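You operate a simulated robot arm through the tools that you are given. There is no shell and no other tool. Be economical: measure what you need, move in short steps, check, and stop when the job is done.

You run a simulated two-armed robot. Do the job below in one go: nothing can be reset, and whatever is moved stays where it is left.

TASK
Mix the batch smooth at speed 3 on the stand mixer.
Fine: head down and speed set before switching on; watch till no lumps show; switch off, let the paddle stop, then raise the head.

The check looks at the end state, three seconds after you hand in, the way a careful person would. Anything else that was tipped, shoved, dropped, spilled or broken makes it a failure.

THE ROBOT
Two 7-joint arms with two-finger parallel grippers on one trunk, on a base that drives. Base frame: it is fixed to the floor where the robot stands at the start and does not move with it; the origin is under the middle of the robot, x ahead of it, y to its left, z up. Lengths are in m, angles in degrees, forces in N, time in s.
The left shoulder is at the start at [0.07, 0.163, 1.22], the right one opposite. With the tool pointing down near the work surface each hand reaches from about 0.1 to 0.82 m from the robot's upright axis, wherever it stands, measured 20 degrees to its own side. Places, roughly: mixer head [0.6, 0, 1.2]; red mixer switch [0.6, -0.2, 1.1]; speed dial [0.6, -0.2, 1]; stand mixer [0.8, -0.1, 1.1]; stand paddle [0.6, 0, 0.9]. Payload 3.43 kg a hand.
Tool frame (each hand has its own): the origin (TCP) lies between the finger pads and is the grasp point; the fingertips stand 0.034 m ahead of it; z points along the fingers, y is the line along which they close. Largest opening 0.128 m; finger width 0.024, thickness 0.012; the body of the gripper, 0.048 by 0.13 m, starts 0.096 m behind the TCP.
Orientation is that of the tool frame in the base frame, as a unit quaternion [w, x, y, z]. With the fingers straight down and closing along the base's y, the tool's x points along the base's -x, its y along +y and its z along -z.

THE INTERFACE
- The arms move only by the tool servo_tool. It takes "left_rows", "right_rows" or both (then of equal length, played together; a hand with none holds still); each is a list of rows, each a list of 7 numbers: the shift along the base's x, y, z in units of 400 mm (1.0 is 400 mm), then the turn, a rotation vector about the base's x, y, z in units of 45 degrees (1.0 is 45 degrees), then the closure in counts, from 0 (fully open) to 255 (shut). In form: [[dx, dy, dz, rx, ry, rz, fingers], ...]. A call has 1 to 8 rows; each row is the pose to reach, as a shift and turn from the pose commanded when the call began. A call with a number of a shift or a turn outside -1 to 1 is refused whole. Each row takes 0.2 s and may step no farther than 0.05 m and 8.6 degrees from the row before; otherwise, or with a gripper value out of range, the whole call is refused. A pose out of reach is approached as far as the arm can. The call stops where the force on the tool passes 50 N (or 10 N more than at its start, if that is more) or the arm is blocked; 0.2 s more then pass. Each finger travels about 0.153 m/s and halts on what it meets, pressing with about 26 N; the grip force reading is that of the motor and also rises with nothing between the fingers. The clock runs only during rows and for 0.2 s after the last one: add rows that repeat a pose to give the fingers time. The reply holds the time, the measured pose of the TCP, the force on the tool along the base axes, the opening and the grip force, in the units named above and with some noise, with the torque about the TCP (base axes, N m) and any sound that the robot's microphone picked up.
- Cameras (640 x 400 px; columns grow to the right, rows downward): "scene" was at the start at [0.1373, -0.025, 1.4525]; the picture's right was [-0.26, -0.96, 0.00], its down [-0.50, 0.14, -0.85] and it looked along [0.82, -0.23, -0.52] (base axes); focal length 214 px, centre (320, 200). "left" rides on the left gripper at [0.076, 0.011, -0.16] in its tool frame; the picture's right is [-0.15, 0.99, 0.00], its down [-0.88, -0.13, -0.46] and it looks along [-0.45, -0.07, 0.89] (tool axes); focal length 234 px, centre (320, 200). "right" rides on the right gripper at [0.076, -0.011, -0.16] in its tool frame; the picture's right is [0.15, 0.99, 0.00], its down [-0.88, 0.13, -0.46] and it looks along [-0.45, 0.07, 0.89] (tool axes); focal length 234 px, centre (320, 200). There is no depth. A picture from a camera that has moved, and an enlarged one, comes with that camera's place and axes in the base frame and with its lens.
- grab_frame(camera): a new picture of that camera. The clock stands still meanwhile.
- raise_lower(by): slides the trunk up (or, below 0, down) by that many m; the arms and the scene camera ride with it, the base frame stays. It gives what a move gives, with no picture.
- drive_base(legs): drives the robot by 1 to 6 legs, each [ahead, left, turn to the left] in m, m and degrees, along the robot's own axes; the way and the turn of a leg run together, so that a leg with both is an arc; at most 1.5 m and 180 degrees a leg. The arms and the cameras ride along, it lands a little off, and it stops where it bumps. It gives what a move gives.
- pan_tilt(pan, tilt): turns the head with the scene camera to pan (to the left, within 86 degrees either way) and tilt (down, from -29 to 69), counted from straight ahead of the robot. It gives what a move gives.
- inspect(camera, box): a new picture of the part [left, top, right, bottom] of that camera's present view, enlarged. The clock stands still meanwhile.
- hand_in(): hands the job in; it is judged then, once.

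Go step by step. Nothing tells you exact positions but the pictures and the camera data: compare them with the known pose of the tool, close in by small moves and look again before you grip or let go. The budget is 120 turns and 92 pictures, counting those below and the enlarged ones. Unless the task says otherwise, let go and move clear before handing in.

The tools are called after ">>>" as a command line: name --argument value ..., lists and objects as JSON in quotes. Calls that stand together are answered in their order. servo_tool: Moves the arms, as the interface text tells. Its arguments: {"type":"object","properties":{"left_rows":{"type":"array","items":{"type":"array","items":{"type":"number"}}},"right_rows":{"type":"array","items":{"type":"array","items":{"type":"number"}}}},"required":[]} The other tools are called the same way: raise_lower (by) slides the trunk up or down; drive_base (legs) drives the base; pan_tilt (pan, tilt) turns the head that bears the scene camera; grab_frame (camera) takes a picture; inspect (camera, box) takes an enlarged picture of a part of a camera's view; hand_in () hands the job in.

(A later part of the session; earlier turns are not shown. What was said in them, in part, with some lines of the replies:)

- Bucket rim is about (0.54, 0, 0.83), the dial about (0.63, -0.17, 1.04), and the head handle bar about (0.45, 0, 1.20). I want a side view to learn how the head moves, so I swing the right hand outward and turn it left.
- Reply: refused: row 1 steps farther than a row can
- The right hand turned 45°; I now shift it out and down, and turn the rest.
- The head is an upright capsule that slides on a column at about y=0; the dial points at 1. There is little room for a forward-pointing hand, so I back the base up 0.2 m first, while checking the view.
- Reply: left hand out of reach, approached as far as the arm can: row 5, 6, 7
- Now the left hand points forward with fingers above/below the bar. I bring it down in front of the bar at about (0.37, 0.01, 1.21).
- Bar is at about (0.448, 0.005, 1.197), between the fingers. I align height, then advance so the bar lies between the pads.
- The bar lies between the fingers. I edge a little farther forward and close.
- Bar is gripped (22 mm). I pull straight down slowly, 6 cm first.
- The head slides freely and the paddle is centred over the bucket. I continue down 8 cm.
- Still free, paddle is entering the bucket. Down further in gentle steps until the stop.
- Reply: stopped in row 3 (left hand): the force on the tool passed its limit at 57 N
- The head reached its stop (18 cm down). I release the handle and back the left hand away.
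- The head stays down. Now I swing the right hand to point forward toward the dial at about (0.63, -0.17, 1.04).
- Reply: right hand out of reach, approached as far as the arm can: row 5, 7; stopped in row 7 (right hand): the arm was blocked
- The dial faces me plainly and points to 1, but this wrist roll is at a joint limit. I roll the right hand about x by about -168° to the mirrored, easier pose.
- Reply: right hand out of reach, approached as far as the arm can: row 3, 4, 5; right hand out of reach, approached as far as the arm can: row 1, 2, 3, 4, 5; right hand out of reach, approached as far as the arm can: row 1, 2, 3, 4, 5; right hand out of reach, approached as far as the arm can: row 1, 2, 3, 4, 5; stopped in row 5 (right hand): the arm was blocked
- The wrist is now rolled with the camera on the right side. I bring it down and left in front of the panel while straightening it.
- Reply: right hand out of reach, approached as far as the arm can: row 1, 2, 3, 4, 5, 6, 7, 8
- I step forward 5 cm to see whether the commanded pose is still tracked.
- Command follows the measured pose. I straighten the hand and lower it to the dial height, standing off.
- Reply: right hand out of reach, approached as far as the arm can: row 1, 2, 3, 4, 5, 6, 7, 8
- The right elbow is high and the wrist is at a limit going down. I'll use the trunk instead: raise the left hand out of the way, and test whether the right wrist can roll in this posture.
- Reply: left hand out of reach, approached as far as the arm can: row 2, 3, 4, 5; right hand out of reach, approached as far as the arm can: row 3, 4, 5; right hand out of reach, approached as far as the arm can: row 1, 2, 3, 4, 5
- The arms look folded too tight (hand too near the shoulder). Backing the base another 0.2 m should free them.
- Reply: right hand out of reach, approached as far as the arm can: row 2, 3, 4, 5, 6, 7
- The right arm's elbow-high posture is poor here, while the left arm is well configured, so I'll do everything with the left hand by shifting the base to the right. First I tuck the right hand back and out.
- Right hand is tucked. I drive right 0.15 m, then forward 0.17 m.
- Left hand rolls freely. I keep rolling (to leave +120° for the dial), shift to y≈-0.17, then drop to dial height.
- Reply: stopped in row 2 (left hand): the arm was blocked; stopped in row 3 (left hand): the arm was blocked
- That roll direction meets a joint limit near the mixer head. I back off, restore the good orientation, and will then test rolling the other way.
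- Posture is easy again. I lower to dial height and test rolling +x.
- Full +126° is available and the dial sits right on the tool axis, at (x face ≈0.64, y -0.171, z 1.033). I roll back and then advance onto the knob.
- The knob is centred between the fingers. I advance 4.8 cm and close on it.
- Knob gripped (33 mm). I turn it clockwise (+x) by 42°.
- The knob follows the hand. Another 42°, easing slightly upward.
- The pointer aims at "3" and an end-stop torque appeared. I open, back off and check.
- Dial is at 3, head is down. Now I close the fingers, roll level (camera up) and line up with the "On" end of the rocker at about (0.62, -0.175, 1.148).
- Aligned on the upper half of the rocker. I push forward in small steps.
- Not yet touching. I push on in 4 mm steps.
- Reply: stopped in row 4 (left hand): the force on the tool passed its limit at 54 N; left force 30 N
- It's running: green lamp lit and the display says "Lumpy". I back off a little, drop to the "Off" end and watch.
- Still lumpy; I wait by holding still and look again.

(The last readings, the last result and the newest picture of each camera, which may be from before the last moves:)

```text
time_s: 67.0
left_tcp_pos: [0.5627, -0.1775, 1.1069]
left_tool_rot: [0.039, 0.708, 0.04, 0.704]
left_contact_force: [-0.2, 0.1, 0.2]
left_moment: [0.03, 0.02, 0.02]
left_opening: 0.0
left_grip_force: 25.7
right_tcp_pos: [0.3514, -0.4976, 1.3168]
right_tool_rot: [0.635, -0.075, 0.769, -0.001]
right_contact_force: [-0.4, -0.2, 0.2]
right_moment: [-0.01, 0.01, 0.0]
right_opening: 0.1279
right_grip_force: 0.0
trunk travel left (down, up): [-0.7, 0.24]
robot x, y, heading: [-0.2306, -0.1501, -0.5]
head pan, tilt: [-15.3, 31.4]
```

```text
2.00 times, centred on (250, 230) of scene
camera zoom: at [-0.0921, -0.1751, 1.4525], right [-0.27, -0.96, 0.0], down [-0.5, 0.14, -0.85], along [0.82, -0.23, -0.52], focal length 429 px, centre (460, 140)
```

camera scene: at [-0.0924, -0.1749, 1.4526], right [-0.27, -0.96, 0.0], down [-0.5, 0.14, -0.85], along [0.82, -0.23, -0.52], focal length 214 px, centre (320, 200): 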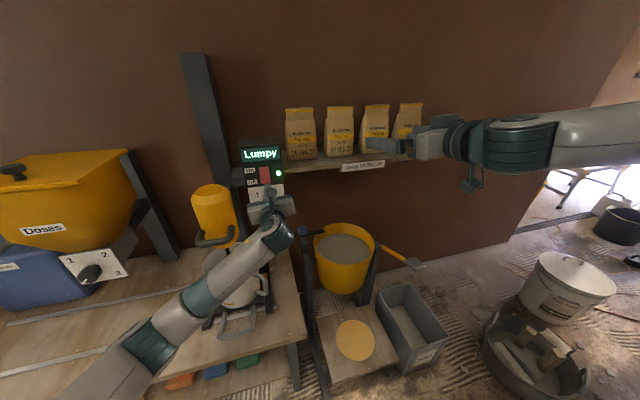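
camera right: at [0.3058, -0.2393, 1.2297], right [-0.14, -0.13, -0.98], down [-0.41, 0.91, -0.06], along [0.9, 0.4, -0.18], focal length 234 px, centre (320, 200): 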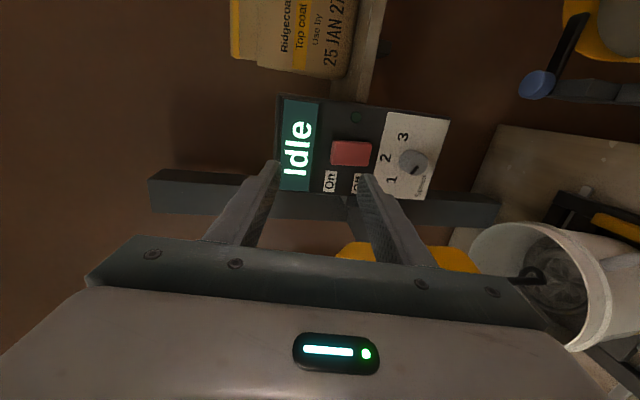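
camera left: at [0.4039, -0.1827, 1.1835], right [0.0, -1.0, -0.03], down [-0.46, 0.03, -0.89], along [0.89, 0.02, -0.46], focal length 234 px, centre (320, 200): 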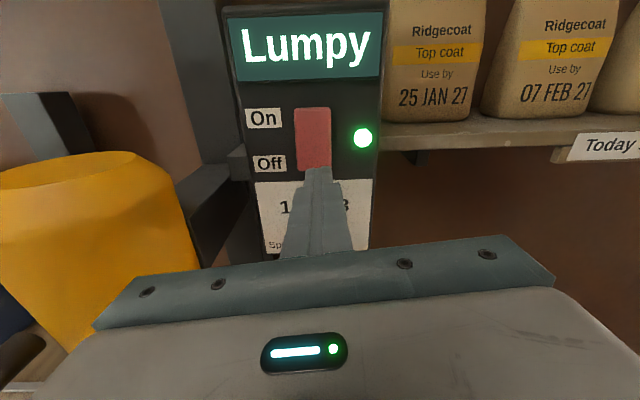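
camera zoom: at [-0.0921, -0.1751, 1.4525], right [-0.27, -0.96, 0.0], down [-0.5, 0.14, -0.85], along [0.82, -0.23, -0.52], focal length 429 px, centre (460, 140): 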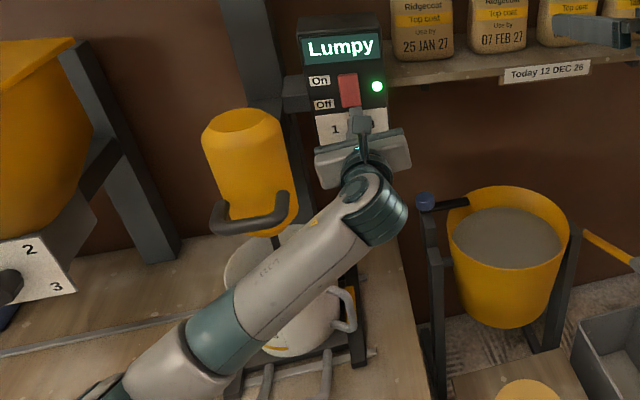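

>>> servo_tool --left_rows '[[0, 0, 0, 0, 0, 0, 255], [0, 0, 0, 0, 0, 0, 255], [0, 0, 0, 0, 0, 0, 255], [0, 0, 0, 0, 0, 0, 255], [0, 0, 0, 0, 0, 0, 255], [0, 0, 0, 0, 0, 0, 255], [0, 0, 0, 0, 0, 0, 255], [0, 0, 0, 0, 0, 0, 255]]'

>>> servo_tool --left_rows '[[0, 0, 0, 0, 0, 0, 255], [0, 0, 0, 0, 0, 0, 255], [0, 0, 0, 0, 0, 0, 255], [0, 0, 0, 0, 0, 0, 255], [0, 0, 0, 0, 0, 0, 255], [0, 0, 0, 0, 0, 0, 255], [0, 0, 0, 0, 0, 0, 255], [0, 0, 0, 0, 0, 0, 255]]'

>>> inspect --camera "scene" --box '[180, 130, 320, 330]'

```text
time_s: 68.8
left_tcp_pos: [0.5624, -0.1769, 1.106]
left_tool_rot: [0.04, 0.708, 0.04, 0.704]
left_contact_force: [-0.6, 0.2, -0.6]
left_moment: [-0.01, 0.0, 0.01]
left_opening: 0.0002
left_grip_force: 25.7
right_tcp_pos: [0.3523, -0.4981, 1.3161]
right_tool_rot: [0.635, -0.075, 0.769, -0.001]
right_contact_force: [0.3, 0.0, 1.2]
right_moment: [-0.02, 0.01, 0.03]
right_opening: 0.1283
right_grip_force: 0.1
trunk travel left (down, up): [-0.7, 0.24]
robot x, y, heading: [-0.2309, -0.1493, -0.1]
head pan, tilt: [-15.3, 31.4]
```

```text
time_s: 70.6
left_tcp_pos: [0.5616, -0.1772, 1.1071]
left_tool_rot: [0.039, 0.708, 0.04, 0.704]
left_contact_force: [0.0, -0.4, -0.7]
left_moment: [0.0, 0.02, 0.01]
left_opening: 0.0
left_grip_force: 26.2
right_tcp_pos: [0.3507, -0.4986, 1.3168]
right_tool_rot: [0.634, -0.075, 0.77, -0.001]
right_contact_force: [-1.0, -0.5, 0.0]
right_moment: [0.0, -0.01, 0.01]
right_opening: 0.128
right_grip_force: 0.0
trunk travel left (down, up): [-0.7, 0.24]
robot x, y, heading: [-0.2281, -0.1474, -0.5]
head pan, tilt: [-15.3, 31.4]
```

```text
2.00 times, centred on (250, 230) of scene
camera zoom: at [-0.0921, -0.1751, 1.4525], right [-0.27, -0.96, 0.0], down [-0.5, 0.14, -0.85], along [0.82, -0.23, -0.52], focal length 429 px, centre (460, 140)
```

zoom: 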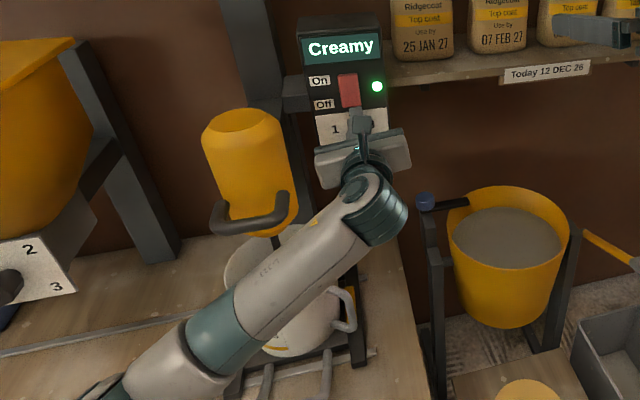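

The display says "Creamy"; I look into the bucket for lumps before deciding.

>>> inspect --camera "scene" --box '[195, 235, 265, 295]'

>>> grab_frame --camera "right"

```text
6.67 times, centred on (230, 265) of scene
camera zoom: at [-0.0921, -0.1751, 1.4525], right [-0.27, -0.96, 0.0], down [-0.5, 0.14, -0.85], along [0.82, -0.23, -0.52], focal length 1430 px, centre (920, -233)
```

zoom: 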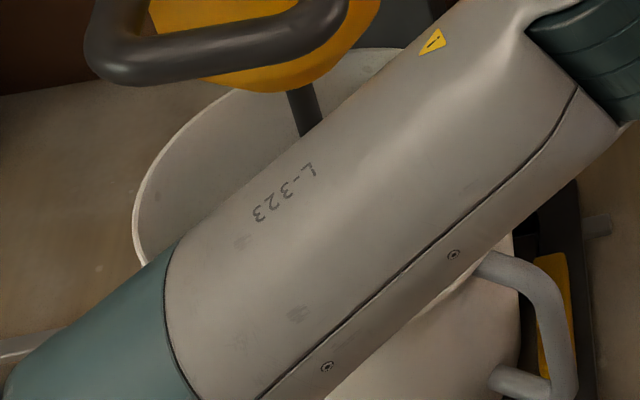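

```text
35 pictures are left
camera right: at [0.1822, -0.5318, 1.273], right [-0.14, 0.96, -0.24], down [-0.3, 0.19, 0.94], along [0.94, 0.2, 0.26], focal length 234 px, centre (320, 200)
```

right: 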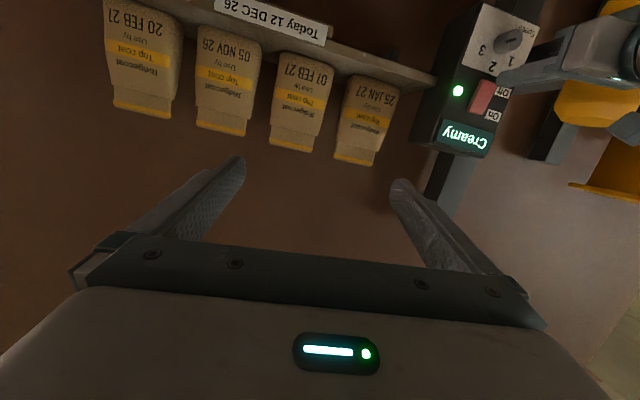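

I can't see inside past the forearm, and over-mixing can't be undone, so I switch off now, then look and can run on if lumps remain.

>>> servo_tool --left_rows '[[0.05, 0, 0, 0, 0, 0, 255], [0.065, 0, 0, 0, 0, 0, 255], [0.08, 0, 0, 0, 0, 0, 255], [0.092, 0, 0, 0, 0, 0, 255], [0.104, 0, 0, 0, 0, 0, 255], [0.116, 0, 0, 0, 0, 0, 255]]'

>>> inspect --camera "scene" --box '[220, 130, 320, 230]'

```text
time_s: 71.8
left_tcp_pos: [0.5956, -0.1783, 1.107]
left_tool_rot: [0.039, 0.708, 0.038, 0.704]
left_contact_force: [-24.6, 4.0, 2.4]
left_moment: [0.19, -0.31, 0.13]
left_opening: 0.0003
left_grip_force: 26.0
right_tcp_pos: [0.3463, -0.4946, 1.3182]
right_tool_rot: [0.636, -0.075, 0.768, -0.002]
right_contact_force: [-1.3, -0.4, 0.8]
right_moment: [-0.04, 0.02, -0.02]
right_opening: 0.1278
right_grip_force: 0.0
trunk travel left (down, up): [-0.7, 0.24]
robot x, y, heading: [-0.2331, -0.1504, -0.2]
head pan, tilt: [-15.3, 31.4]
stopped in row 6 (left hand): the force on the tool passed its limit at 56 N (the readings are from after the stop); the commanded pose is now the measured one
```

```text
4.00 times, centred on (270, 180) of scene
camera zoom: at [-0.0984, -0.1731, 1.4533], right [-0.27, -0.96, 0.0], down [-0.5, 0.14, -0.86], along [0.82, -0.23, -0.52], focal length 858 px, centre (520, 280)
```

zoom: 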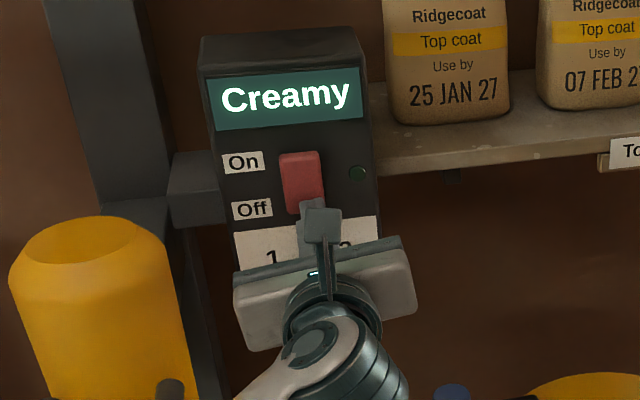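

Switched off (lamp dark). I back away, rise and roll the hand back, then look in the bucket.

>>> servo_tool --left_rows '[[-0.1, 0, 0, 0, 0, 0, 255], [-0.2, 0, 0.03, -0.186, 0, 0, 255], [-0.3, 0, 0.06, -0.372, 0, 0, 255], [-0.38, 0, 0.12, -0.558, 0, 0, 255], [-0.42, 0, 0.2, -0.744, 0, 0, 255], [-0.42, 0, 0.28, -0.93, 0, 0, 255]]'

>>> servo_tool --left_rows '[[0, 0.05, 0.06, -0.186, 0, 0, 100], [0, 0.1, 0.12, -0.372, 0, 0, 0], [0, 0.15, 0.18, -0.558, 0, 0, 0], [0, 0.2, 0.24, -0.744, 0, 0, 0], [0, 0.25, 0.3, -0.93, 0, 0, 0]]'

>>> inspect --camera "scene" --box '[130, 130, 330, 380]'

>>> grab_frame --camera "left"

```text
time_s: 73.2
left_tcp_pos: [0.4312, -0.1774, 1.2125]
left_tool_rot: [0.291, 0.649, 0.287, 0.641]
left_contact_force: [-0.1, -0.7, -0.1]
left_moment: [0.02, -0.02, 0.0]
left_opening: 0.0002
left_grip_force: 25.7
right_tcp_pos: [0.3516, -0.4975, 1.3156]
right_tool_rot: [0.635, -0.075, 0.769, -0.001]
right_contact_force: [0.0, -0.2, -0.3]
right_moment: [0.01, -0.01, -0.01]
right_opening: 0.128
right_grip_force: 0.1
trunk travel left (down, up): [-0.7, 0.24]
robot x, y, heading: [-0.2313, -0.1493, -0.0]
head pan, tilt: [-15.3, 31.4]
```

```text
time_s: 74.4
left_tcp_pos: [0.4336, -0.08, 1.3358]
left_tool_rot: [0.503, 0.503, 0.498, 0.495]
left_contact_force: [-0.4, -0.4, 0.7]
left_moment: [0.01, 0.02, -0.02]
left_opening: 0.1282
left_grip_force: 0.0
right_tcp_pos: [0.3508, -0.4971, 1.3165]
right_tool_rot: [0.635, -0.074, 0.769, -0.001]
right_contact_force: [-0.5, -0.4, 0.3]
right_moment: [-0.01, -0.03, 0.01]
right_opening: 0.1279
right_grip_force: 0.1
trunk travel left (down, up): [-0.7, 0.24]
robot x, y, heading: [-0.2297, -0.1482, -0.4]
head pan, tilt: [-15.3, 31.4]
```

```text
1.60 times, centred on (230, 255) of scene
camera zoom: at [-0.0933, -0.1746, 1.4525], right [-0.27, -0.96, 0.0], down [-0.5, 0.14, -0.85], along [0.82, -0.23, -0.52], focal length 343 px, centre (464, 112)
```

zoom: 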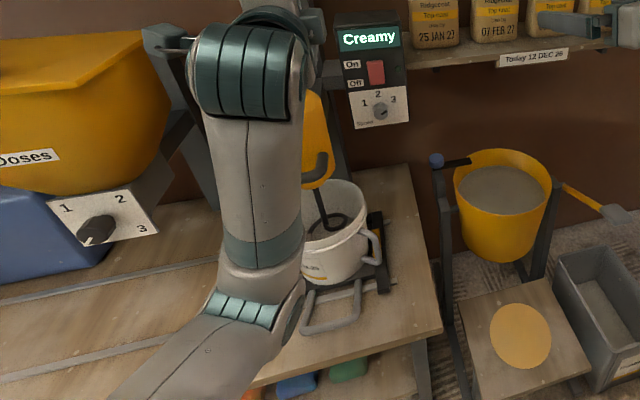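

```text
32 pictures are left
camera left: at [0.275, -0.004, 1.3461], right [0.0, -0.14, 0.99], down [-0.47, -0.88, -0.13], along [0.88, -0.46, -0.07], focal length 234 px, centre (320, 200)
```

left: 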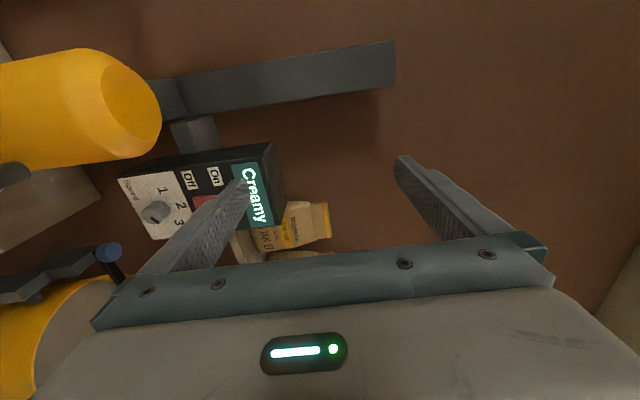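

>>> inspect --camera "scene" --box '[225, 225, 275, 275]'

```text
8.00 times, centred on (250, 250) of scene
camera zoom: at [-0.0933, -0.1746, 1.4525], right [-0.27, -0.96, 0.0], down [-0.5, 0.14, -0.85], along [0.82, -0.23, -0.52], focal length 1716 px, centre (880, -200)
```

zoom: 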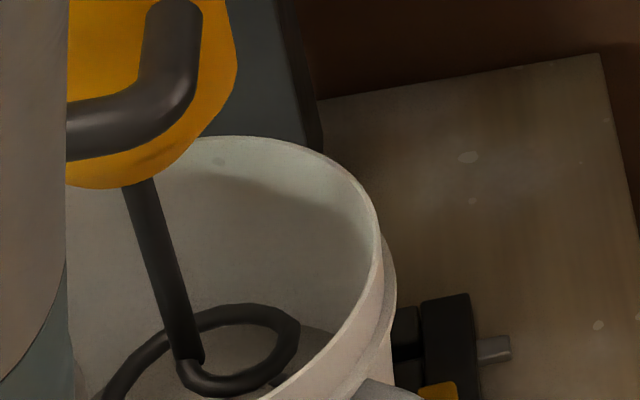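

What shows looks smooth but most is hidden; I shift the left hand further left to clear the view.

>>> servo_tool --left_rows '[[0, 0.1, 0, 0, 0, 0, 0], [0, 0.2, 0, 0, 0, 0, 0], [0, 0.3, 0, 0, 0, 0, 0], [0, 0.4, 0, 0, 0, 0, 0], [0, 0.5, 0, 0, 0, 0, 0], [0, 0.6, 0, 0, 0, 0, 0]]'

>>> inspect --camera "scene" --box '[190, 210, 290, 310]'

```text
time_s: 75.8
left_tcp_pos: [0.4288, 0.1635, 1.3354]
left_tool_rot: [0.504, 0.503, 0.498, 0.496]
left_contact_force: [-0.8, 0.4, -0.6]
left_moment: [0.04, -0.06, -0.03]
left_opening: 0.128
left_grip_force: 0.1
right_tcp_pos: [0.3504, -0.4949, 1.3165]
right_tool_rot: [0.634, -0.076, 0.769, -0.002]
right_contact_force: [-0.1, -0.3, -1.0]
right_moment: [-0.02, 0.01, -0.01]
right_opening: 0.1281
right_grip_force: 0.1
trunk travel left (down, up): [-0.7, 0.24]
robot x, y, heading: [-0.2303, -0.1495, -0.4]
head pan, tilt: [-15.3, 31.4]
```

```text
4.00 times, centred on (240, 260) of scene
camera zoom: at [-0.0942, -0.1723, 1.4527], right [-0.27, -0.96, 0.0], down [-0.5, 0.14, -0.85], along [0.82, -0.23, -0.52], focal length 858 px, centre (640, -40)
```

zoom: 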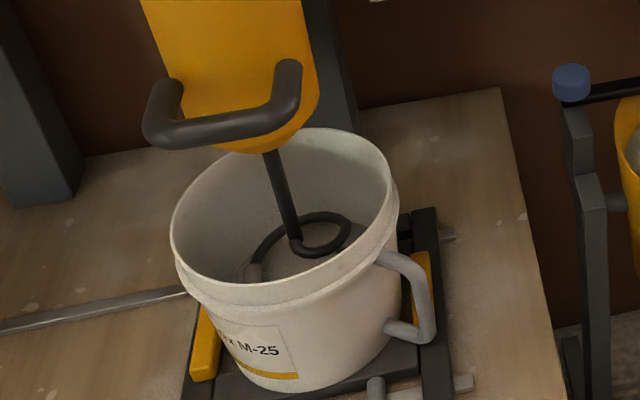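

I raise the trunk for a steeper look at the batch surface.

>>> raise_lower --by 0.22

>>> inspect --camera "scene" --box '[190, 260, 290, 360]'

```text
time_s: 78.2
left_tcp_pos: [0.4307, 0.1607, 1.5562]
left_tool_rot: [0.502, 0.503, 0.499, 0.496]
left_contact_force: [-0.2, 1.0, 0.2]
left_moment: [0.02, 0.01, -0.01]
left_opening: 0.1283
left_grip_force: 0.0
right_tcp_pos: [0.3526, -0.4969, 1.5359]
right_tool_rot: [0.635, -0.075, 0.769, -0.001]
right_contact_force: [0.8, 0.1, 0.4]
right_moment: [-0.02, 0.02, 0.0]
right_opening: 0.1279
right_grip_force: 0.2
trunk travel left (down, up): [-0.92, 0.02]
robot x, y, heading: [-0.2289, -0.1475, -0.2]
head pan, tilt: [-15.3, 31.4]
```

```text
4.00 times, centred on (240, 310) of scene
camera zoom: at [-0.093, -0.1746, 1.6725], right [-0.27, -0.96, 0.0], down [-0.5, 0.14, -0.85], along [0.82, -0.23, -0.52], focal length 858 px, centre (640, -240)
```

zoom: 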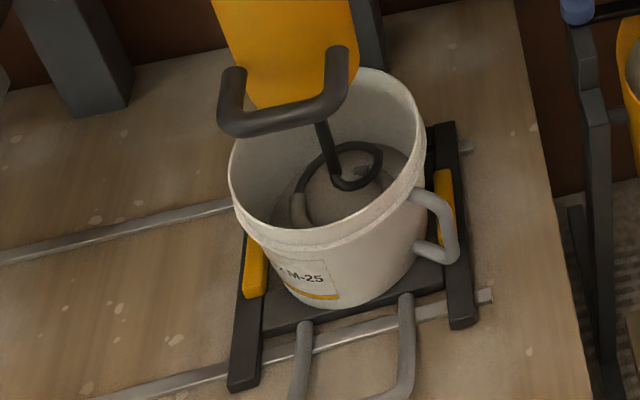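

>>> inspect --camera "scene" --box '[222, 280, 262, 320]'

```text
10.00 times, centred on (242, 300) of scene
camera zoom: at [-0.093, -0.1746, 1.6725], right [-0.27, -0.96, 0.0], down [-0.5, 0.14, -0.85], along [0.82, -0.23, -0.52], focal length 2145 px, centre (1100, -800)
```

zoom: 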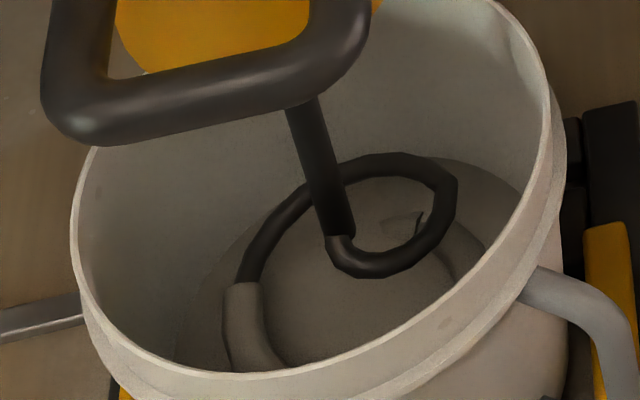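

>>> inspect --camera "scene" --box '[230, 286, 258, 314]'

>>> pan_tilt --pan 15 --tilt 50

>>> grab_frame --camera "scene"

```text
14.29 times, centred on (244, 300) of scene
camera zoom: at [-0.093, -0.1746, 1.6725], right [-0.27, -0.96, 0.0], down [-0.5, 0.14, -0.85], along [0.82, -0.23, -0.52], focal length 3064 px, centre (1406, -1229)
```

zoom: 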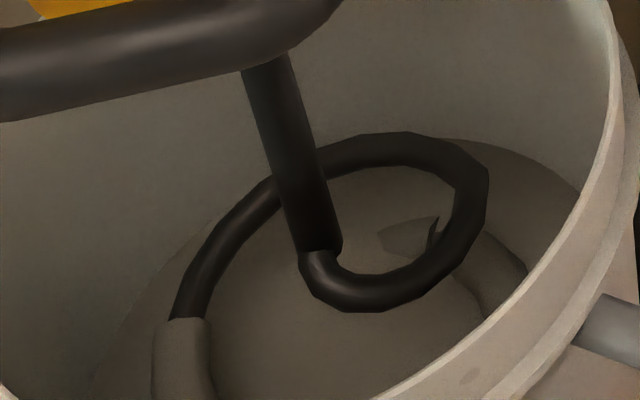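

```text
time_s: 79.1
left_tcp_pos: [0.4314, 0.161, 1.5548]
left_tool_rot: [0.503, 0.502, 0.498, 0.497]
left_contact_force: [0.2, 0.5, -0.3]
left_moment: [-0.02, 0.0, 0.02]
left_opening: 0.1279
left_grip_force: 0.1
right_tcp_pos: [0.3502, -0.4967, 1.5361]
right_tool_rot: [0.635, -0.075, 0.769, -0.001]
right_contact_force: [0.4, -0.4, -0.2]
right_moment: [0.0, 0.0, 0.02]
right_opening: 0.1279
right_grip_force: 0.0
trunk travel left (down, up): [-0.92, 0.02]
robot x, y, heading: [-0.2327, -0.148, -0.5]
head pan, tilt: [15.0, 50.0]
```

```text
26 pictures are left
camera scene: at [-0.1052, -0.1311, 1.6452], right [0.25, -0.97, 0.0], down [-0.74, -0.19, -0.64], along [0.62, 0.16, -0.77], focal length 214 px, centre (320, 200)
```

scene: 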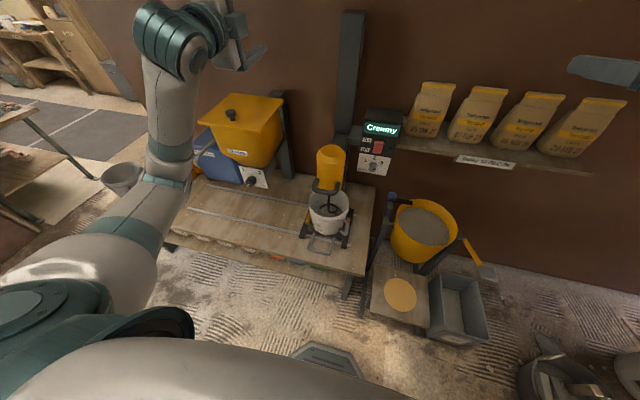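

>>> inspect --camera "scene" --box '[305, 185, 355, 235]'

>>> inspect --camera "scene" --box '[320, 198, 340, 218]'

```text
8.00 times, centred on (330, 210) of scene
camera zoom: at [-0.1052, -0.1311, 1.6452], right [0.25, -0.97, 0.0], down [-0.74, -0.19, -0.64], along [0.62, 0.16, -0.77], focal length 1716 px, centre (240, 120)
```

zoom: 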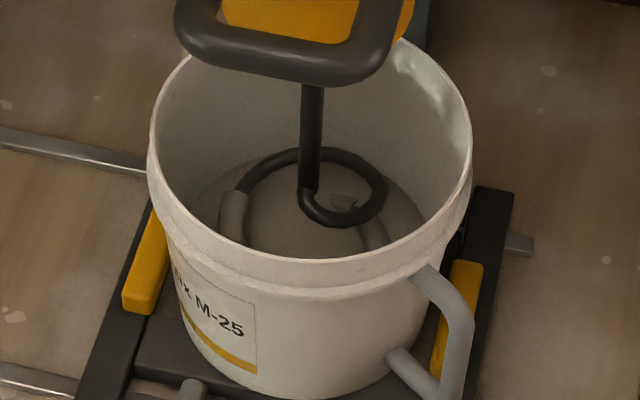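

```text
16.00 times, centred on (330, 208) of scene
camera zoom: at [-0.1052, -0.1311, 1.6452], right [0.25, -0.97, 0.0], down [-0.74, -0.19, -0.64], along [0.62, 0.16, -0.77], focal length 3432 px, centre (160, 72)
```

zoom: 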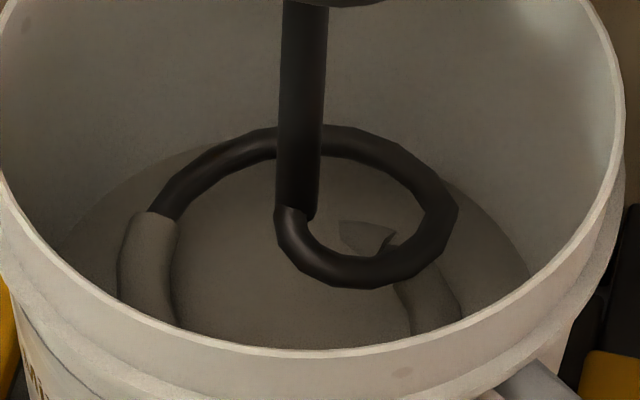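

One small faceted lump still shows beside the paddle, so it isn't fully smooth. I'll run it on in short bursts; I return the left hand to the "On" end with the trunk kept high so I may see into the bucket.

>>> servo_tool --left_rows '[[0, -0.105, -0.06, 0.116, 0, 0, 255], [0, -0.21, -0.12, 0.232, 0, 0, 255], [0, -0.315, -0.18, 0.348, 0, 0, 255], [0, -0.42, -0.24, 0.464, 0, 0, 255], [0, -0.525, -0.3, 0.58, 0, 0, 255], [0, -0.63, -0.36, 0.696, 0, 0, 255], [0, -0.735, -0.42, 0.812, 0, 0, 255], [0, -0.84, -0.48, 0.93, 0, 0, 255]]'

>>> servo_tool --left_rows '[[0, 0, -0.11, 0.186, 0, 0, 255], [0, 0, -0.22, 0.372, 0, 0, 255], [0, 0, -0.33, 0.558, 0, 0, 255], [0, 0, -0.43, 0.744, 0, 0, 255], [0, 0, -0.535, 0.93, 0, 0, 255], [0.1, 0, -0.535, 0.93, 0, 0, 255], [0.2, 0, -0.535, 0.93, 0, 0, 255], [0.27, 0, -0.535, 0.93, 0, 0, 255]]'

>>> grab_frame --camera "scene"

>>> grab_frame --camera "left"

```text
time_s: 80.9
left_tcp_pos: [0.4298, -0.1777, 1.364]
left_tool_rot: [0.289, 0.649, 0.287, 0.642]
left_contact_force: [-0.7, 0.0, 0.0]
left_moment: [0.02, 0.02, 0.04]
left_opening: 0.0001
left_grip_force: 26.0
right_tcp_pos: [0.3519, -0.4987, 1.5354]
right_tool_rot: [0.635, -0.075, 0.769, 0.0]
right_contact_force: [-0.3, -0.5, -0.4]
right_moment: [0.05, -0.05, 0.01]
right_opening: 0.1279
right_grip_force: 0.0
trunk travel left (down, up): [-0.92, 0.02]
robot x, y, heading: [-0.2342, -0.1501, -0.2]
head pan, tilt: [15.0, 50.0]
```

```text
time_s: 82.7
left_tcp_pos: [0.5383, -0.1756, 1.1485]
left_tool_rot: [0.038, 0.71, 0.039, 0.702]
left_contact_force: [-0.6, 0.3, 0.3]
left_moment: [-0.01, -0.03, -0.01]
left_opening: 0.0
left_grip_force: 25.9
right_tcp_pos: [0.3517, -0.497, 1.5363]
right_tool_rot: [0.635, -0.075, 0.769, 0.0]
right_contact_force: [0.6, 1.0, -0.2]
right_moment: [-0.02, 0.02, 0.02]
right_opening: 0.1279
right_grip_force: 0.2
trunk travel left (down, up): [-0.92, 0.02]
robot x, y, heading: [-0.2341, -0.149, 0.0]
head pan, tilt: [15.0, 50.0]
```

```text
23 pictures are left
camera scene: at [-0.105, -0.1313, 1.6451], right [0.26, -0.97, 0.0], down [-0.74, -0.2, -0.64], along [0.62, 0.16, -0.77], focal length 214 px, centre (320, 200)
```

scene: 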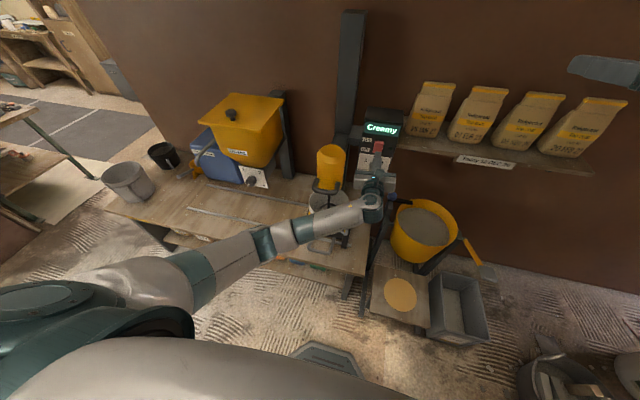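

```text
22 pictures are left
camera left: at [0.3804, -0.1791, 1.2265], right [0.0, -1.0, -0.04], down [-0.47, 0.03, -0.88], along [0.88, 0.02, -0.47], focal length 234 px, centre (320, 200)
```

left: 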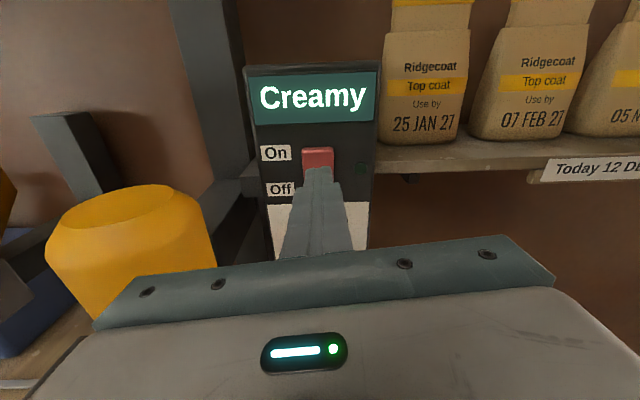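

Same alignment as before. I press On again, then step back to the Off end and read the display.

>>> servo_tool --left_rows '[[0.06, 0, 0, 0, 0, 0, 255], [0.115, 0, 0, 0, 0, 0, 255], [0.13, 0, 0, 0, 0, 0, 255], [0.142, 0, 0, 0, 0, 0, 255], [0.154, 0, 0, 0, 0, 0, 255], [0.166, 0, 0, 0, 0, 0, 255]]'

>>> servo_tool --left_rows '[[-0.07, 0, 0, 0, 0, 0, 255], [-0.07, 0, -0.05, 0, 0, 0, 255], [-0.05, 0, -0.105, 0, 0, 0, 255]]'

>>> inspect --camera "scene" --box '[290, 100, 420, 240]'

```text
time_s: 84.3
left_tcp_pos: [0.596, -0.1757, 1.1519]
left_tool_rot: [0.041, 0.71, 0.039, 0.702]
left_contact_force: [-28.7, 4.6, 8.1]
left_moment: [0.31, 0.05, 0.21]
left_opening: 0.0
left_grip_force: 26.5
right_tcp_pos: [0.3411, -0.4932, 1.5407]
right_tool_rot: [0.637, -0.076, 0.767, -0.001]
right_contact_force: [0.5, 0.6, 0.0]
right_moment: [0.0, 0.01, -0.03]
right_opening: 0.1278
right_grip_force: 0.2
trunk travel left (down, up): [-0.92, 0.02]
robot x, y, heading: [-0.2298, -0.1476, -0.0]
head pan, tilt: [15.0, 50.0]
stopped in row 6 (left hand): the force on the tool passed its limit at 56 N (the readings are from after the stop); the commanded pose is now the measured one
```

```text
time_s: 85.1
left_tcp_pos: [0.5821, -0.1765, 1.1036]
left_tool_rot: [0.041, 0.712, 0.039, 0.7]
left_contact_force: [-0.6, -0.3, 0.2]
left_moment: [0.02, -0.02, 0.02]
left_opening: 0.0001
left_grip_force: 26.3
right_tcp_pos: [0.3511, -0.4974, 1.5367]
right_tool_rot: [0.635, -0.075, 0.769, 0.0]
right_contact_force: [0.3, -1.2, 0.3]
right_moment: [-0.03, 0.0, 0.02]
right_opening: 0.128
right_grip_force: 0.0
trunk travel left (down, up): [-0.92, 0.02]
robot x, y, heading: [-0.2304, -0.1502, -0.1]
head pan, tilt: [15.0, 50.0]
```

```text
2.86 times, centred on (355, 170) of scene
camera zoom: at [-0.1055, -0.1314, 1.6451], right [0.26, -0.97, 0.0], down [-0.74, -0.2, -0.64], along [0.62, 0.16, -0.77], focal length 613 px, centre (220, 286)
```

zoom: 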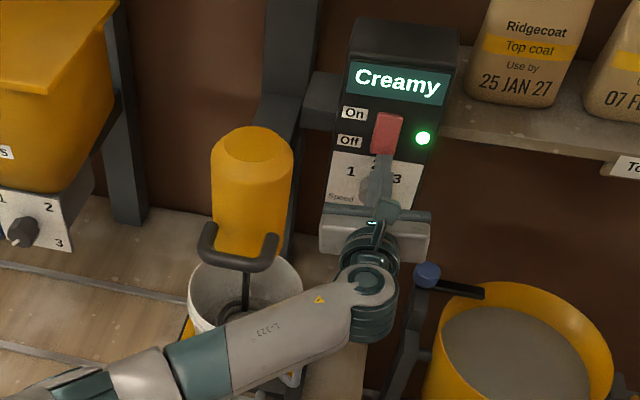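

>>> servo_tool --left_rows '[[0, 0, 0, 0, 0, 0, 255], [0, 0, 0, 0, 0, 0, 255], [0, 0, 0, 0, 0, 0, 255], [0, 0, 0, 0, 0, 0, 255], [0, 0, 0, 0, 0, 0, 255]]'

>>> inspect --camera "scene" --box '[305, 110, 405, 220]'

```text
time_s: 86.3
left_tcp_pos: [0.5819, -0.1767, 1.1048]
left_tool_rot: [0.04, 0.712, 0.038, 0.7]
left_contact_force: [0.1, 0.5, -0.5]
left_moment: [-0.04, -0.02, 0.0]
left_opening: 0.0
left_grip_force: 26.3
right_tcp_pos: [0.3502, -0.497, 1.5364]
right_tool_rot: [0.635, -0.074, 0.769, -0.001]
right_contact_force: [0.0, 0.5, 1.1]
right_moment: [0.0, 0.01, -0.02]
right_opening: 0.128
right_grip_force: 0.0
trunk travel left (down, up): [-0.92, 0.02]
robot x, y, heading: [-0.2311, -0.1507, -0.0]
head pan, tilt: [15.0, 50.0]
```

```text
3.64 times, centred on (355, 165) of scene
camera zoom: at [-0.1061, -0.131, 1.6452], right [0.26, -0.97, 0.0], down [-0.74, -0.2, -0.64], along [0.62, 0.16, -0.77], focal length 780 px, centre (193, 327)
```

zoom: 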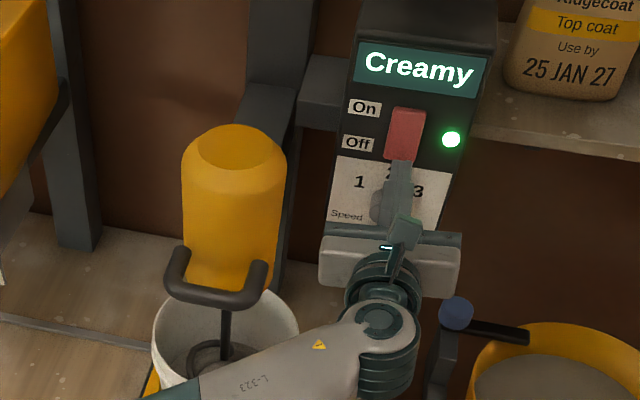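

Still "Creamy" after ~2.5 s more. I switch off again and look at whether the lump is gone.

>>> servo_tool --left_rows '[[0.03, 0, 0.005, 0, 0, 0, 255], [0.045, 0, 0.005, 0, 0, 0, 255], [0.058, 0, 0.005, 0, 0, 0, 255], [0.07, 0, 0.005, 0, 0, 0, 255]]'

>>> servo_tool --left_rows '[[-0.1, 0, 0, 0, 0, 0, 255], [-0.2, 0, 0.04, -0.186, 0, 0, 255], [-0.3, 0, 0.1, -0.372, 0, 0, 255], [-0.38, 0, 0.18, -0.558, 0, 0, 255], [-0.38, 0, 0.28, -0.744, 0, 0, 255], [-0.38, 0, 0.38, -0.93, 0, 0, 255]]'

>>> servo_tool --left_rows '[[0, 0.09, 0.06, -0.186, 0, 0, 100], [0, 0.18, 0.12, -0.372, 0, 0, 0], [0, 0.27, 0.18, -0.558, 0, 0, 0], [0, 0.36, 0.24, -0.744, 0, 0, 0], [0, 0.46, 0.3, -0.93, 0, 0, 0], [0, 0.56, 0.34, -0.93, 0, 0, 0], [0, 0.66, 0.38, -0.93, 0, 0, 0]]'

>>> inspect --camera "scene" --box '[320, 198, 340, 218]'

>>> inspect --camera "scene" --box '[290, 100, 420, 240]'

```text
time_s: 87.1
left_tcp_pos: [0.5952, -0.1757, 1.1041]
left_tool_rot: [0.039, 0.713, 0.039, 0.699]
left_contact_force: [-28.2, 3.7, 6.2]
left_moment: [0.07, -0.54, 0.13]
left_opening: 0.0001
left_grip_force: 25.6
right_tcp_pos: [0.3419, -0.495, 1.5395]
right_tool_rot: [0.637, -0.077, 0.767, 0.0]
right_contact_force: [0.5, -0.7, -0.1]
right_moment: [0.0, 0.0, -0.02]
right_opening: 0.1282
right_grip_force: 0.0
trunk travel left (down, up): [-0.92, 0.02]
robot x, y, heading: [-0.2352, -0.1504, -0.2]
head pan, tilt: [15.0, 50.0]
stopped in row 4 (left hand): the force on the tool passed its limit at 56 N (the readings are from after the stop); the commanded pose is now the measured one
```

```text
time_s: 88.5
left_tcp_pos: [0.4492, -0.1773, 1.2525]
left_tool_rot: [0.292, 0.654, 0.286, 0.637]
left_contact_force: [-0.2, 0.5, -0.3]
left_moment: [-0.01, 0.0, -0.01]
left_opening: 0.0002
left_grip_force: 25.9
right_tcp_pos: [0.3504, -0.4971, 1.536]
right_tool_rot: [0.634, -0.076, 0.769, 0.0]
right_contact_force: [0.1, -0.2, 0.6]
right_moment: [-0.02, -0.03, 0.04]
right_opening: 0.1283
right_grip_force: 0.1
trunk travel left (down, up): [-0.92, 0.02]
robot x, y, heading: [-0.2294, -0.1443, -0.4]
head pan, tilt: [15.0, 50.0]
```

```text
time_s: 90.1
left_tcp_pos: [0.4467, 0.0885, 1.4051]
left_tool_rot: [0.507, 0.507, 0.495, 0.492]
left_contact_force: [0.2, 1.1, 0.2]
left_moment: [-0.04, -0.02, -0.05]
left_opening: 0.1282
left_grip_force: 0.0
right_tcp_pos: [0.3488, -0.4939, 1.5373]
right_tool_rot: [0.634, -0.077, 0.769, -0.001]
right_contact_force: [0.1, 0.2, -0.6]
right_moment: [-0.01, 0.02, -0.03]
right_opening: 0.128
right_grip_force: 0.1
trunk travel left (down, up): [-0.92, 0.02]
robot x, y, heading: [-0.2341, -0.1505, -0.1]
head pan, tilt: [15.0, 50.0]
```

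```text
16.00 times, centred on (330, 208) of scene
camera zoom: at [-0.1079, -0.1277, 1.6451], right [0.26, -0.97, 0.0], down [-0.74, -0.2, -0.64], along [0.62, 0.16, -0.77], focal length 3432 px, centre (160, 72)
```

zoom: 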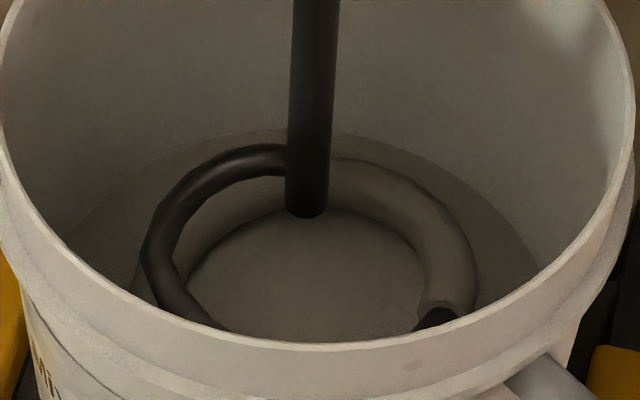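

```text
2.86 times, centred on (355, 170) of scene
camera zoom: at [-0.1079, -0.1277, 1.6451], right [0.26, -0.97, 0.0], down [-0.74, -0.2, -0.64], along [0.62, 0.16, -0.77], focal length 613 px, centre (220, 286)
```

zoom: 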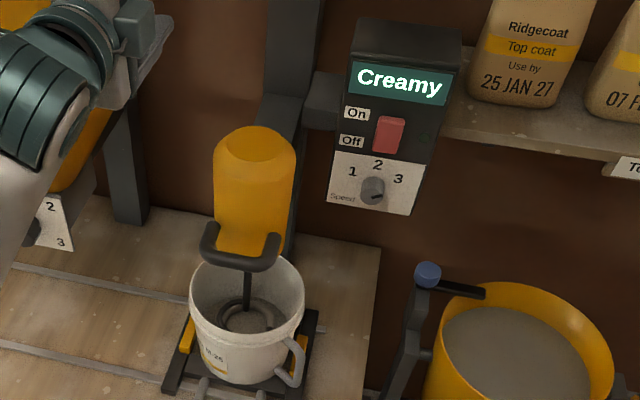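

The surface is now smooth with no lumps, the lamp is off and the paddle still. Next: pull the left hand back, lower the trunk to its former height, and approach the handle.

>>> servo_tool --left_rows '[[-0.1, -0.05, 0, 0, 0, 0, 0], [-0.2, -0.12, 0, 0, 0, 0, 0], [-0.2, -0.2, 0, 0, 0, 0, 0]]'

>>> raise_lower --by -0.22

>>> servo_tool --left_rows '[[0, 0, -0.1, 0, 0, 0, 0], [0, 0, -0.2, 0, 0, 0, 0], [0, 0, -0.3, 0, 0, 0, 0], [0, 0, -0.4, 0, 0, 0, 0]]'

>>> grab_frame --camera "left"

```text
time_s: 90.9
left_tcp_pos: [0.3746, 0.0013, 1.4024]
left_tool_rot: [0.505, 0.507, 0.494, 0.493]
left_contact_force: [0.1, 0.6, 0.0]
left_moment: [0.01, 0.0, 0.02]
left_opening: 0.128
left_grip_force: 0.0
left hand out of reach, approached as far as the arm can: row 2, 3
right_tcp_pos: [0.3509, -0.4987, 1.5352]
right_tool_rot: [0.634, -0.075, 0.769, 0.001]
right_contact_force: [-0.6, -0.5, -0.8]
right_moment: [0.02, 0.02, 0.03]
right_opening: 0.1281
right_grip_force: 0.1
trunk travel left (down, up): [-0.92, 0.02]
robot x, y, heading: [-0.2356, -0.1491, -0.3]
head pan, tilt: [15.0, 50.0]
```

```text
time_s: 93.2
left_tcp_pos: [0.3745, 0.0038, 1.1841]
left_tool_rot: [0.506, 0.506, 0.494, 0.493]
left_contact_force: [-0.7, 0.1, -0.7]
left_moment: [0.0, 0.0, 0.0]
left_opening: 0.1281
left_grip_force: 0.1
right_tcp_pos: [0.3494, -0.4961, 1.3166]
right_tool_rot: [0.635, -0.076, 0.769, 0.0]
right_contact_force: [0.4, 0.3, 0.3]
right_moment: [-0.01, 0.02, 0.03]
right_opening: 0.1282
right_grip_force: 0.1
trunk travel left (down, up): [-0.7, 0.24]
robot x, y, heading: [-0.2325, -0.1516, 0.1]
head pan, tilt: [15.0, 50.0]
```

```text
time_s: 94.2
left_tcp_pos: [0.3724, 0.0022, 1.0228]
left_tool_rot: [0.507, 0.507, 0.494, 0.492]
left_contact_force: [-0.5, 0.1, 1.1]
left_moment: [-0.02, 0.0, 0.02]
left_opening: 0.1278
left_grip_force: 0.0
right_tcp_pos: [0.3495, -0.4967, 1.3166]
right_tool_rot: [0.635, -0.075, 0.769, -0.001]
right_contact_force: [-0.5, 0.2, 0.3]
right_moment: [0.0, -0.01, 0.04]
right_opening: 0.1281
right_grip_force: 0.0
trunk travel left (down, up): [-0.7, 0.24]
robot x, y, heading: [-0.2349, -0.1486, -0.2]
head pan, tilt: [15.0, 50.0]
```

```text
17 pictures are left
camera left: at [0.2151, 0.0802, 1.034], right [0.0, -0.15, 0.99], down [-0.48, -0.87, -0.13], along [0.88, -0.47, -0.07], focal length 234 px, centre (320, 200)
```

left: 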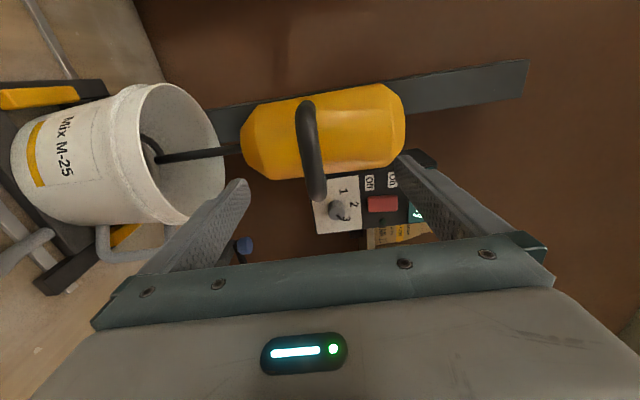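

The bar lies between the fingers. Advance to x≈0.450 and grip.

>>> servo_tool --left_rows '[[0.07, 0.005, -0.019, 0, 0, 0, 0], [0.14, 0.005, -0.019, 0, 0, 0, 0], [0.196, 0.005, -0.019, 0, 0, 0, 0], [0.196, 0.005, -0.019, 0, 0, 0, 120], [0.196, 0.005, -0.019, 0, 0, 0, 255], [0.196, 0.005, -0.019, 0, 0, 0, 255], [0.196, 0.005, -0.019, 0, 0, 0, 255]]'

>>> inspect --camera "left" --box '[120, 60, 480, 280]'

```text
time_s: 95.8
left_tcp_pos: [0.4537, 0.0053, 1.0141]
left_tool_rot: [0.507, 0.507, 0.493, 0.493]
left_contact_force: [0.4, 1.0, -0.2]
left_moment: [-0.01, 0.02, 0.11]
left_opening: 0.0217
left_grip_force: 45.5
right_tcp_pos: [0.3487, -0.4956, 1.3161]
right_tool_rot: [0.635, -0.075, 0.769, -0.001]
right_contact_force: [-0.1, -0.6, -0.3]
right_moment: [-0.01, 0.02, 0.0]
right_opening: 0.128
right_grip_force: 0.0
trunk travel left (down, up): [-0.7, 0.24]
robot x, y, heading: [-0.2323, -0.1496, 0.0]
head pan, tilt: [15.0, 50.0]
```

```text
1.78 times, centred on (300, 170) of left
camera zoom: at [0.2963, 0.0832, 1.0258], right [0.0, -0.15, 0.99], down [-0.48, -0.87, -0.13], along [0.88, -0.47, -0.07], focal length 416 px, centre (356, 253)
```

zoom: 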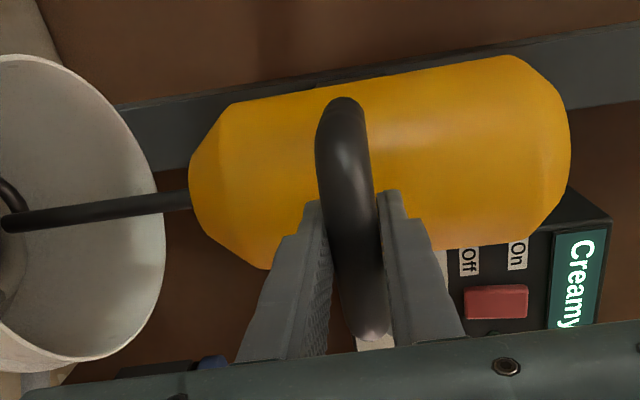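

Gripped (22 mm). I lift straight up, in two stages, toward the original 1.197 m.

>>> servo_tool --left_rows '[[0, 0, 0.03, 0, 0, 0, 255], [0, 0, 0.07, 0, 0, 0, 255], [0, 0, 0.11, 0, 0, 0, 255], [0, 0, 0.15, 0, 0, 0, 255], [0, 0, 0.19, 0, 0, 0, 255], [0, 0, 0.23, 0, 0, 0, 255]]'

>>> servo_tool --left_rows '[[0, 0, 0.04, 0, 0, 0, 255], [0, 0, 0.08, 0, 0, 0, 255], [0, 0, 0.12, 0, 0, 0, 255], [0, 0, 0.16, 0, 0, 0, 255], [0, 0, 0.2, 0, 0, 0, 255], [0, 0, 0.228, 0, 0, 0, 255]]'

>>> inspect --camera "left" --box '[0, 0, 640, 280]'

```text
time_s: 97.2
left_tcp_pos: [0.454, 0.0047, 1.1082]
left_tool_rot: [0.507, 0.506, 0.493, 0.494]
left_contact_force: [5.0, -5.8, 2.4]
left_moment: [-0.14, -0.13, 0.21]
left_opening: 0.022
left_grip_force: 45.2
right_tcp_pos: [0.3511, -0.4969, 1.3163]
right_tool_rot: [0.635, -0.074, 0.769, -0.001]
right_contact_force: [0.4, 0.0, -0.2]
right_moment: [0.01, 0.01, -0.01]
right_opening: 0.128
right_grip_force: 0.1
trunk travel left (down, up): [-0.7, 0.24]
robot x, y, heading: [-0.233, -0.1488, -0.2]
head pan, tilt: [15.0, 50.0]
```

```text
time_s: 98.6
left_tcp_pos: [0.4527, 0.0053, 1.1999]
left_tool_rot: [0.507, 0.505, 0.494, 0.494]
left_contact_force: [10.5, -2.9, 2.4]
left_moment: [-0.01, -0.24, -0.98]
left_opening: 0.0219
left_grip_force: 44.9
right_tcp_pos: [0.3506, -0.4969, 1.3149]
right_tool_rot: [0.634, -0.076, 0.77, 0.0]
right_contact_force: [0.0, -0.1, -0.3]
right_moment: [0.02, -0.02, 0.0]
right_opening: 0.1282
right_grip_force: 0.0
trunk travel left (down, up): [-0.7, 0.24]
robot x, y, heading: [-0.2324, -0.1499, -0.4]
head pan, tilt: [15.0, 50.0]
```

```text
1.00 times, centred on (320, 140) of left (not enlarged: the box is as wide or as high as the picture)
camera zoom: at [0.2961, 0.0831, 1.2103], right [0.0, -0.15, 0.99], down [-0.48, -0.87, -0.13], along [0.88, -0.47, -0.07], focal length 234 px, centre (320, 260)
```

zoom: 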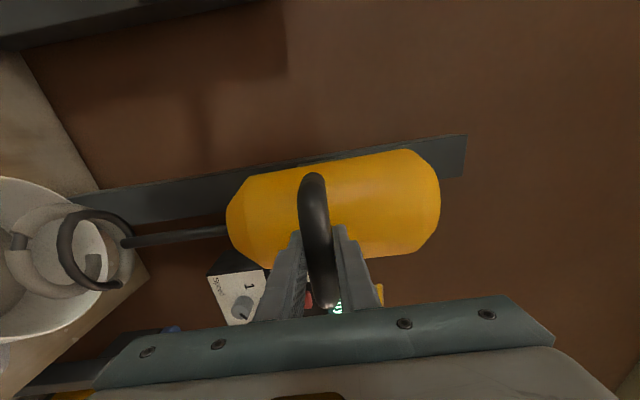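

The head is back at its original height. I nudge up to feel for the top stop, then release and back off.

>>> servo_tool --left_rows '[[0, 0, 0.006, 0, 0, 0, 255], [0, 0, 0.012, 0, 0, 0, 255]]'

>>> servo_tool --left_rows '[[0, 0, 0, 0, 0, 0, 100], [0, 0, 0, 0, 0, 0, 0], [0, 0, 0, 0, 0, 0, 0], [-0.08, 0, 0, 0, 0, 0, 0], [-0.16, 0, 0, 0, 0, 0, 0], [-0.2, 0.06, 0, 0, 0, 0, 0], [-0.2, 0.16, 0, 0, 0, 0, 0], [-0.2, 0.26, 0, 0, 0, 0, 0]]'

>>> grab_frame --camera "scene"

```text
time_s: 99.2
left_tcp_pos: [0.4525, 0.0055, 1.1984]
left_tool_rot: [0.504, 0.509, 0.495, 0.492]
left_contact_force: [-3.4, -3.8, -16.3]
left_moment: [-0.1, -0.12, 1.03]
left_opening: 0.022
left_grip_force: 45.3
right_tcp_pos: [0.3513, -0.4952, 1.315]
right_tool_rot: [0.634, -0.075, 0.77, 0.0]
right_contact_force: [-0.6, 0.4, -0.9]
right_moment: [0.0, 0.04, -0.01]
right_opening: 0.1277
right_grip_force: 0.2
trunk travel left (down, up): [-0.7, 0.24]
robot x, y, heading: [-0.2325, -0.1492, -0.0]
head pan, tilt: [15.0, 50.0]
```

```text
time_s: 101.0
left_tcp_pos: [0.3844, 0.1116, 1.2017]
left_tool_rot: [0.506, 0.506, 0.494, 0.493]
left_contact_force: [1.0, -0.2, 0.1]
left_moment: [-0.01, 0.01, -0.03]
left_opening: 0.1277
left_grip_force: 0.0
left hand out of reach, approached as far as the arm can: row 6, 7, 8
right_tcp_pos: [0.3477, -0.4951, 1.3161]
right_tool_rot: [0.635, -0.076, 0.769, -0.001]
right_contact_force: [0.0, 0.5, -0.3]
right_moment: [-0.02, 0.03, 0.01]
right_opening: 0.1282
right_grip_force: 0.0
trunk travel left (down, up): [-0.7, 0.24]
robot x, y, heading: [-0.2327, -0.1458, -0.2]
head pan, tilt: [15.0, 50.0]
```

```text
14 pictures are left
camera scene: at [-0.1084, -0.129, 1.4253], right [0.26, -0.97, 0.0], down [-0.74, -0.2, -0.64], along [0.62, 0.16, -0.77], focal length 214 px, centre (320, 200)
```

scene: 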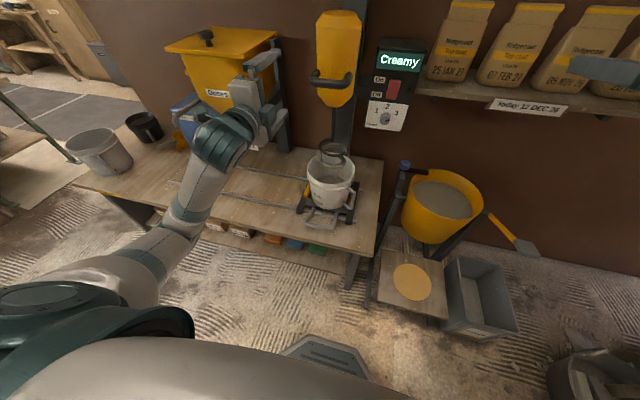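

The head stays up at its stop (a reaction force appeared there). Final look at the batch and the panel.

>>> inspect --camera "scene" --box '[300, 135, 365, 225]'

>>> inspect --camera "scene" --box '[318, 155, 348, 185]'

>>> inspect --camera "scene" --box '[355, 40, 435, 140]'

```text
4.44 times, centred on (332, 180) of scene
camera zoom: at [-0.1084, -0.129, 1.4253], right [0.26, -0.97, 0.0], down [-0.74, -0.2, -0.64], along [0.62, 0.16, -0.77], focal length 953 px, centre (264, 289)
```

zoom: 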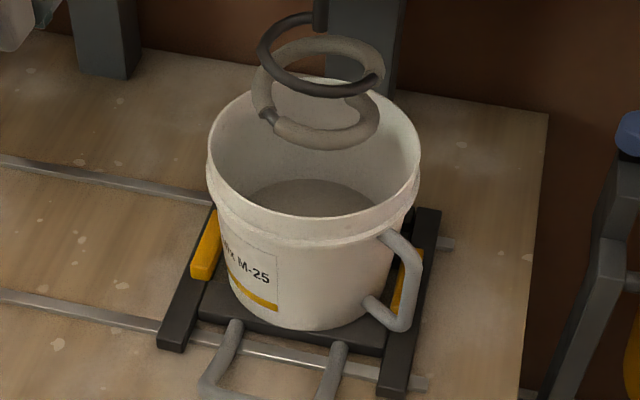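

```text
13.33 times, centred on (333, 170) of scene
camera zoom: at [-0.1084, -0.129, 1.4253], right [0.26, -0.97, 0.0], down [-0.74, -0.2, -0.64], along [0.62, 0.16, -0.77], focal length 2860 px, centre (147, 600)
```

zoom: 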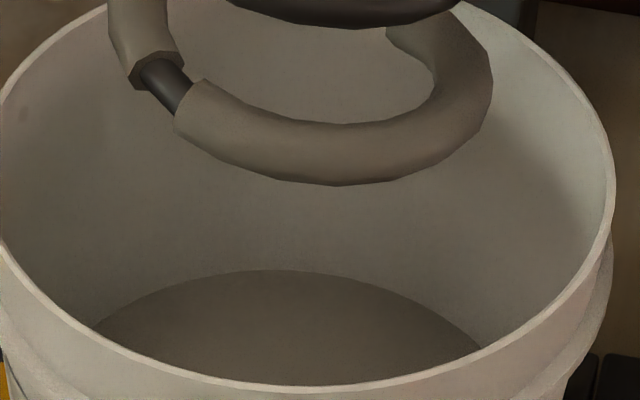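

```text
4.00 times, centred on (395, 90) of scene
camera zoom: at [-0.1084, -0.129, 1.4253], right [0.26, -0.97, 0.0], down [-0.74, -0.2, -0.64], along [0.62, 0.16, -0.77], focal length 858 px, centre (20, 640)
```

zoom: 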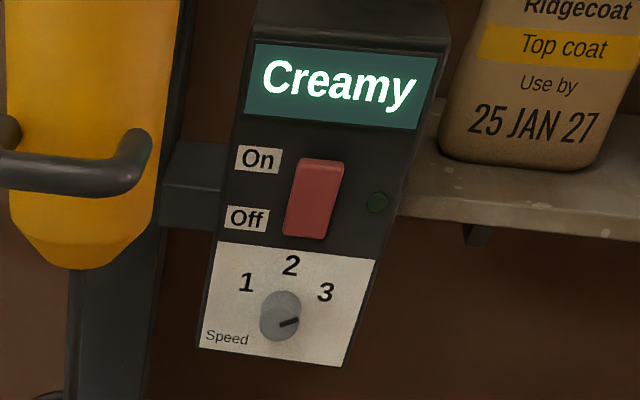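

The batch is smooth, the mixer is off, the dial is at 3, and the head is raised with both hands clear.

>>> hand_in

```text
The job is handed in.
```

I mixed the batch at speed 3 and handed the job in. The surface shows no lumps, the mixer is switched off with the paddle stopped, and the head is back up at its top stop.

- **Two runs:** I switched off after about 7 seconds, when the display changed from "Lumpy" to "Creamy", because I couldn't see into the bucket. A small lump still showed, so I ran it about 3 seconds more. The display never said "Smooth", so I judged it by looking into the bucket.
- **Robot position:** the right arm couldn't get into a good position, so the left hand did the handle, dial and switch. The robot now stands about 0.23 m back and 0.15 m to the right of where it started.

I saw nothing else tipped, moved or spilled.
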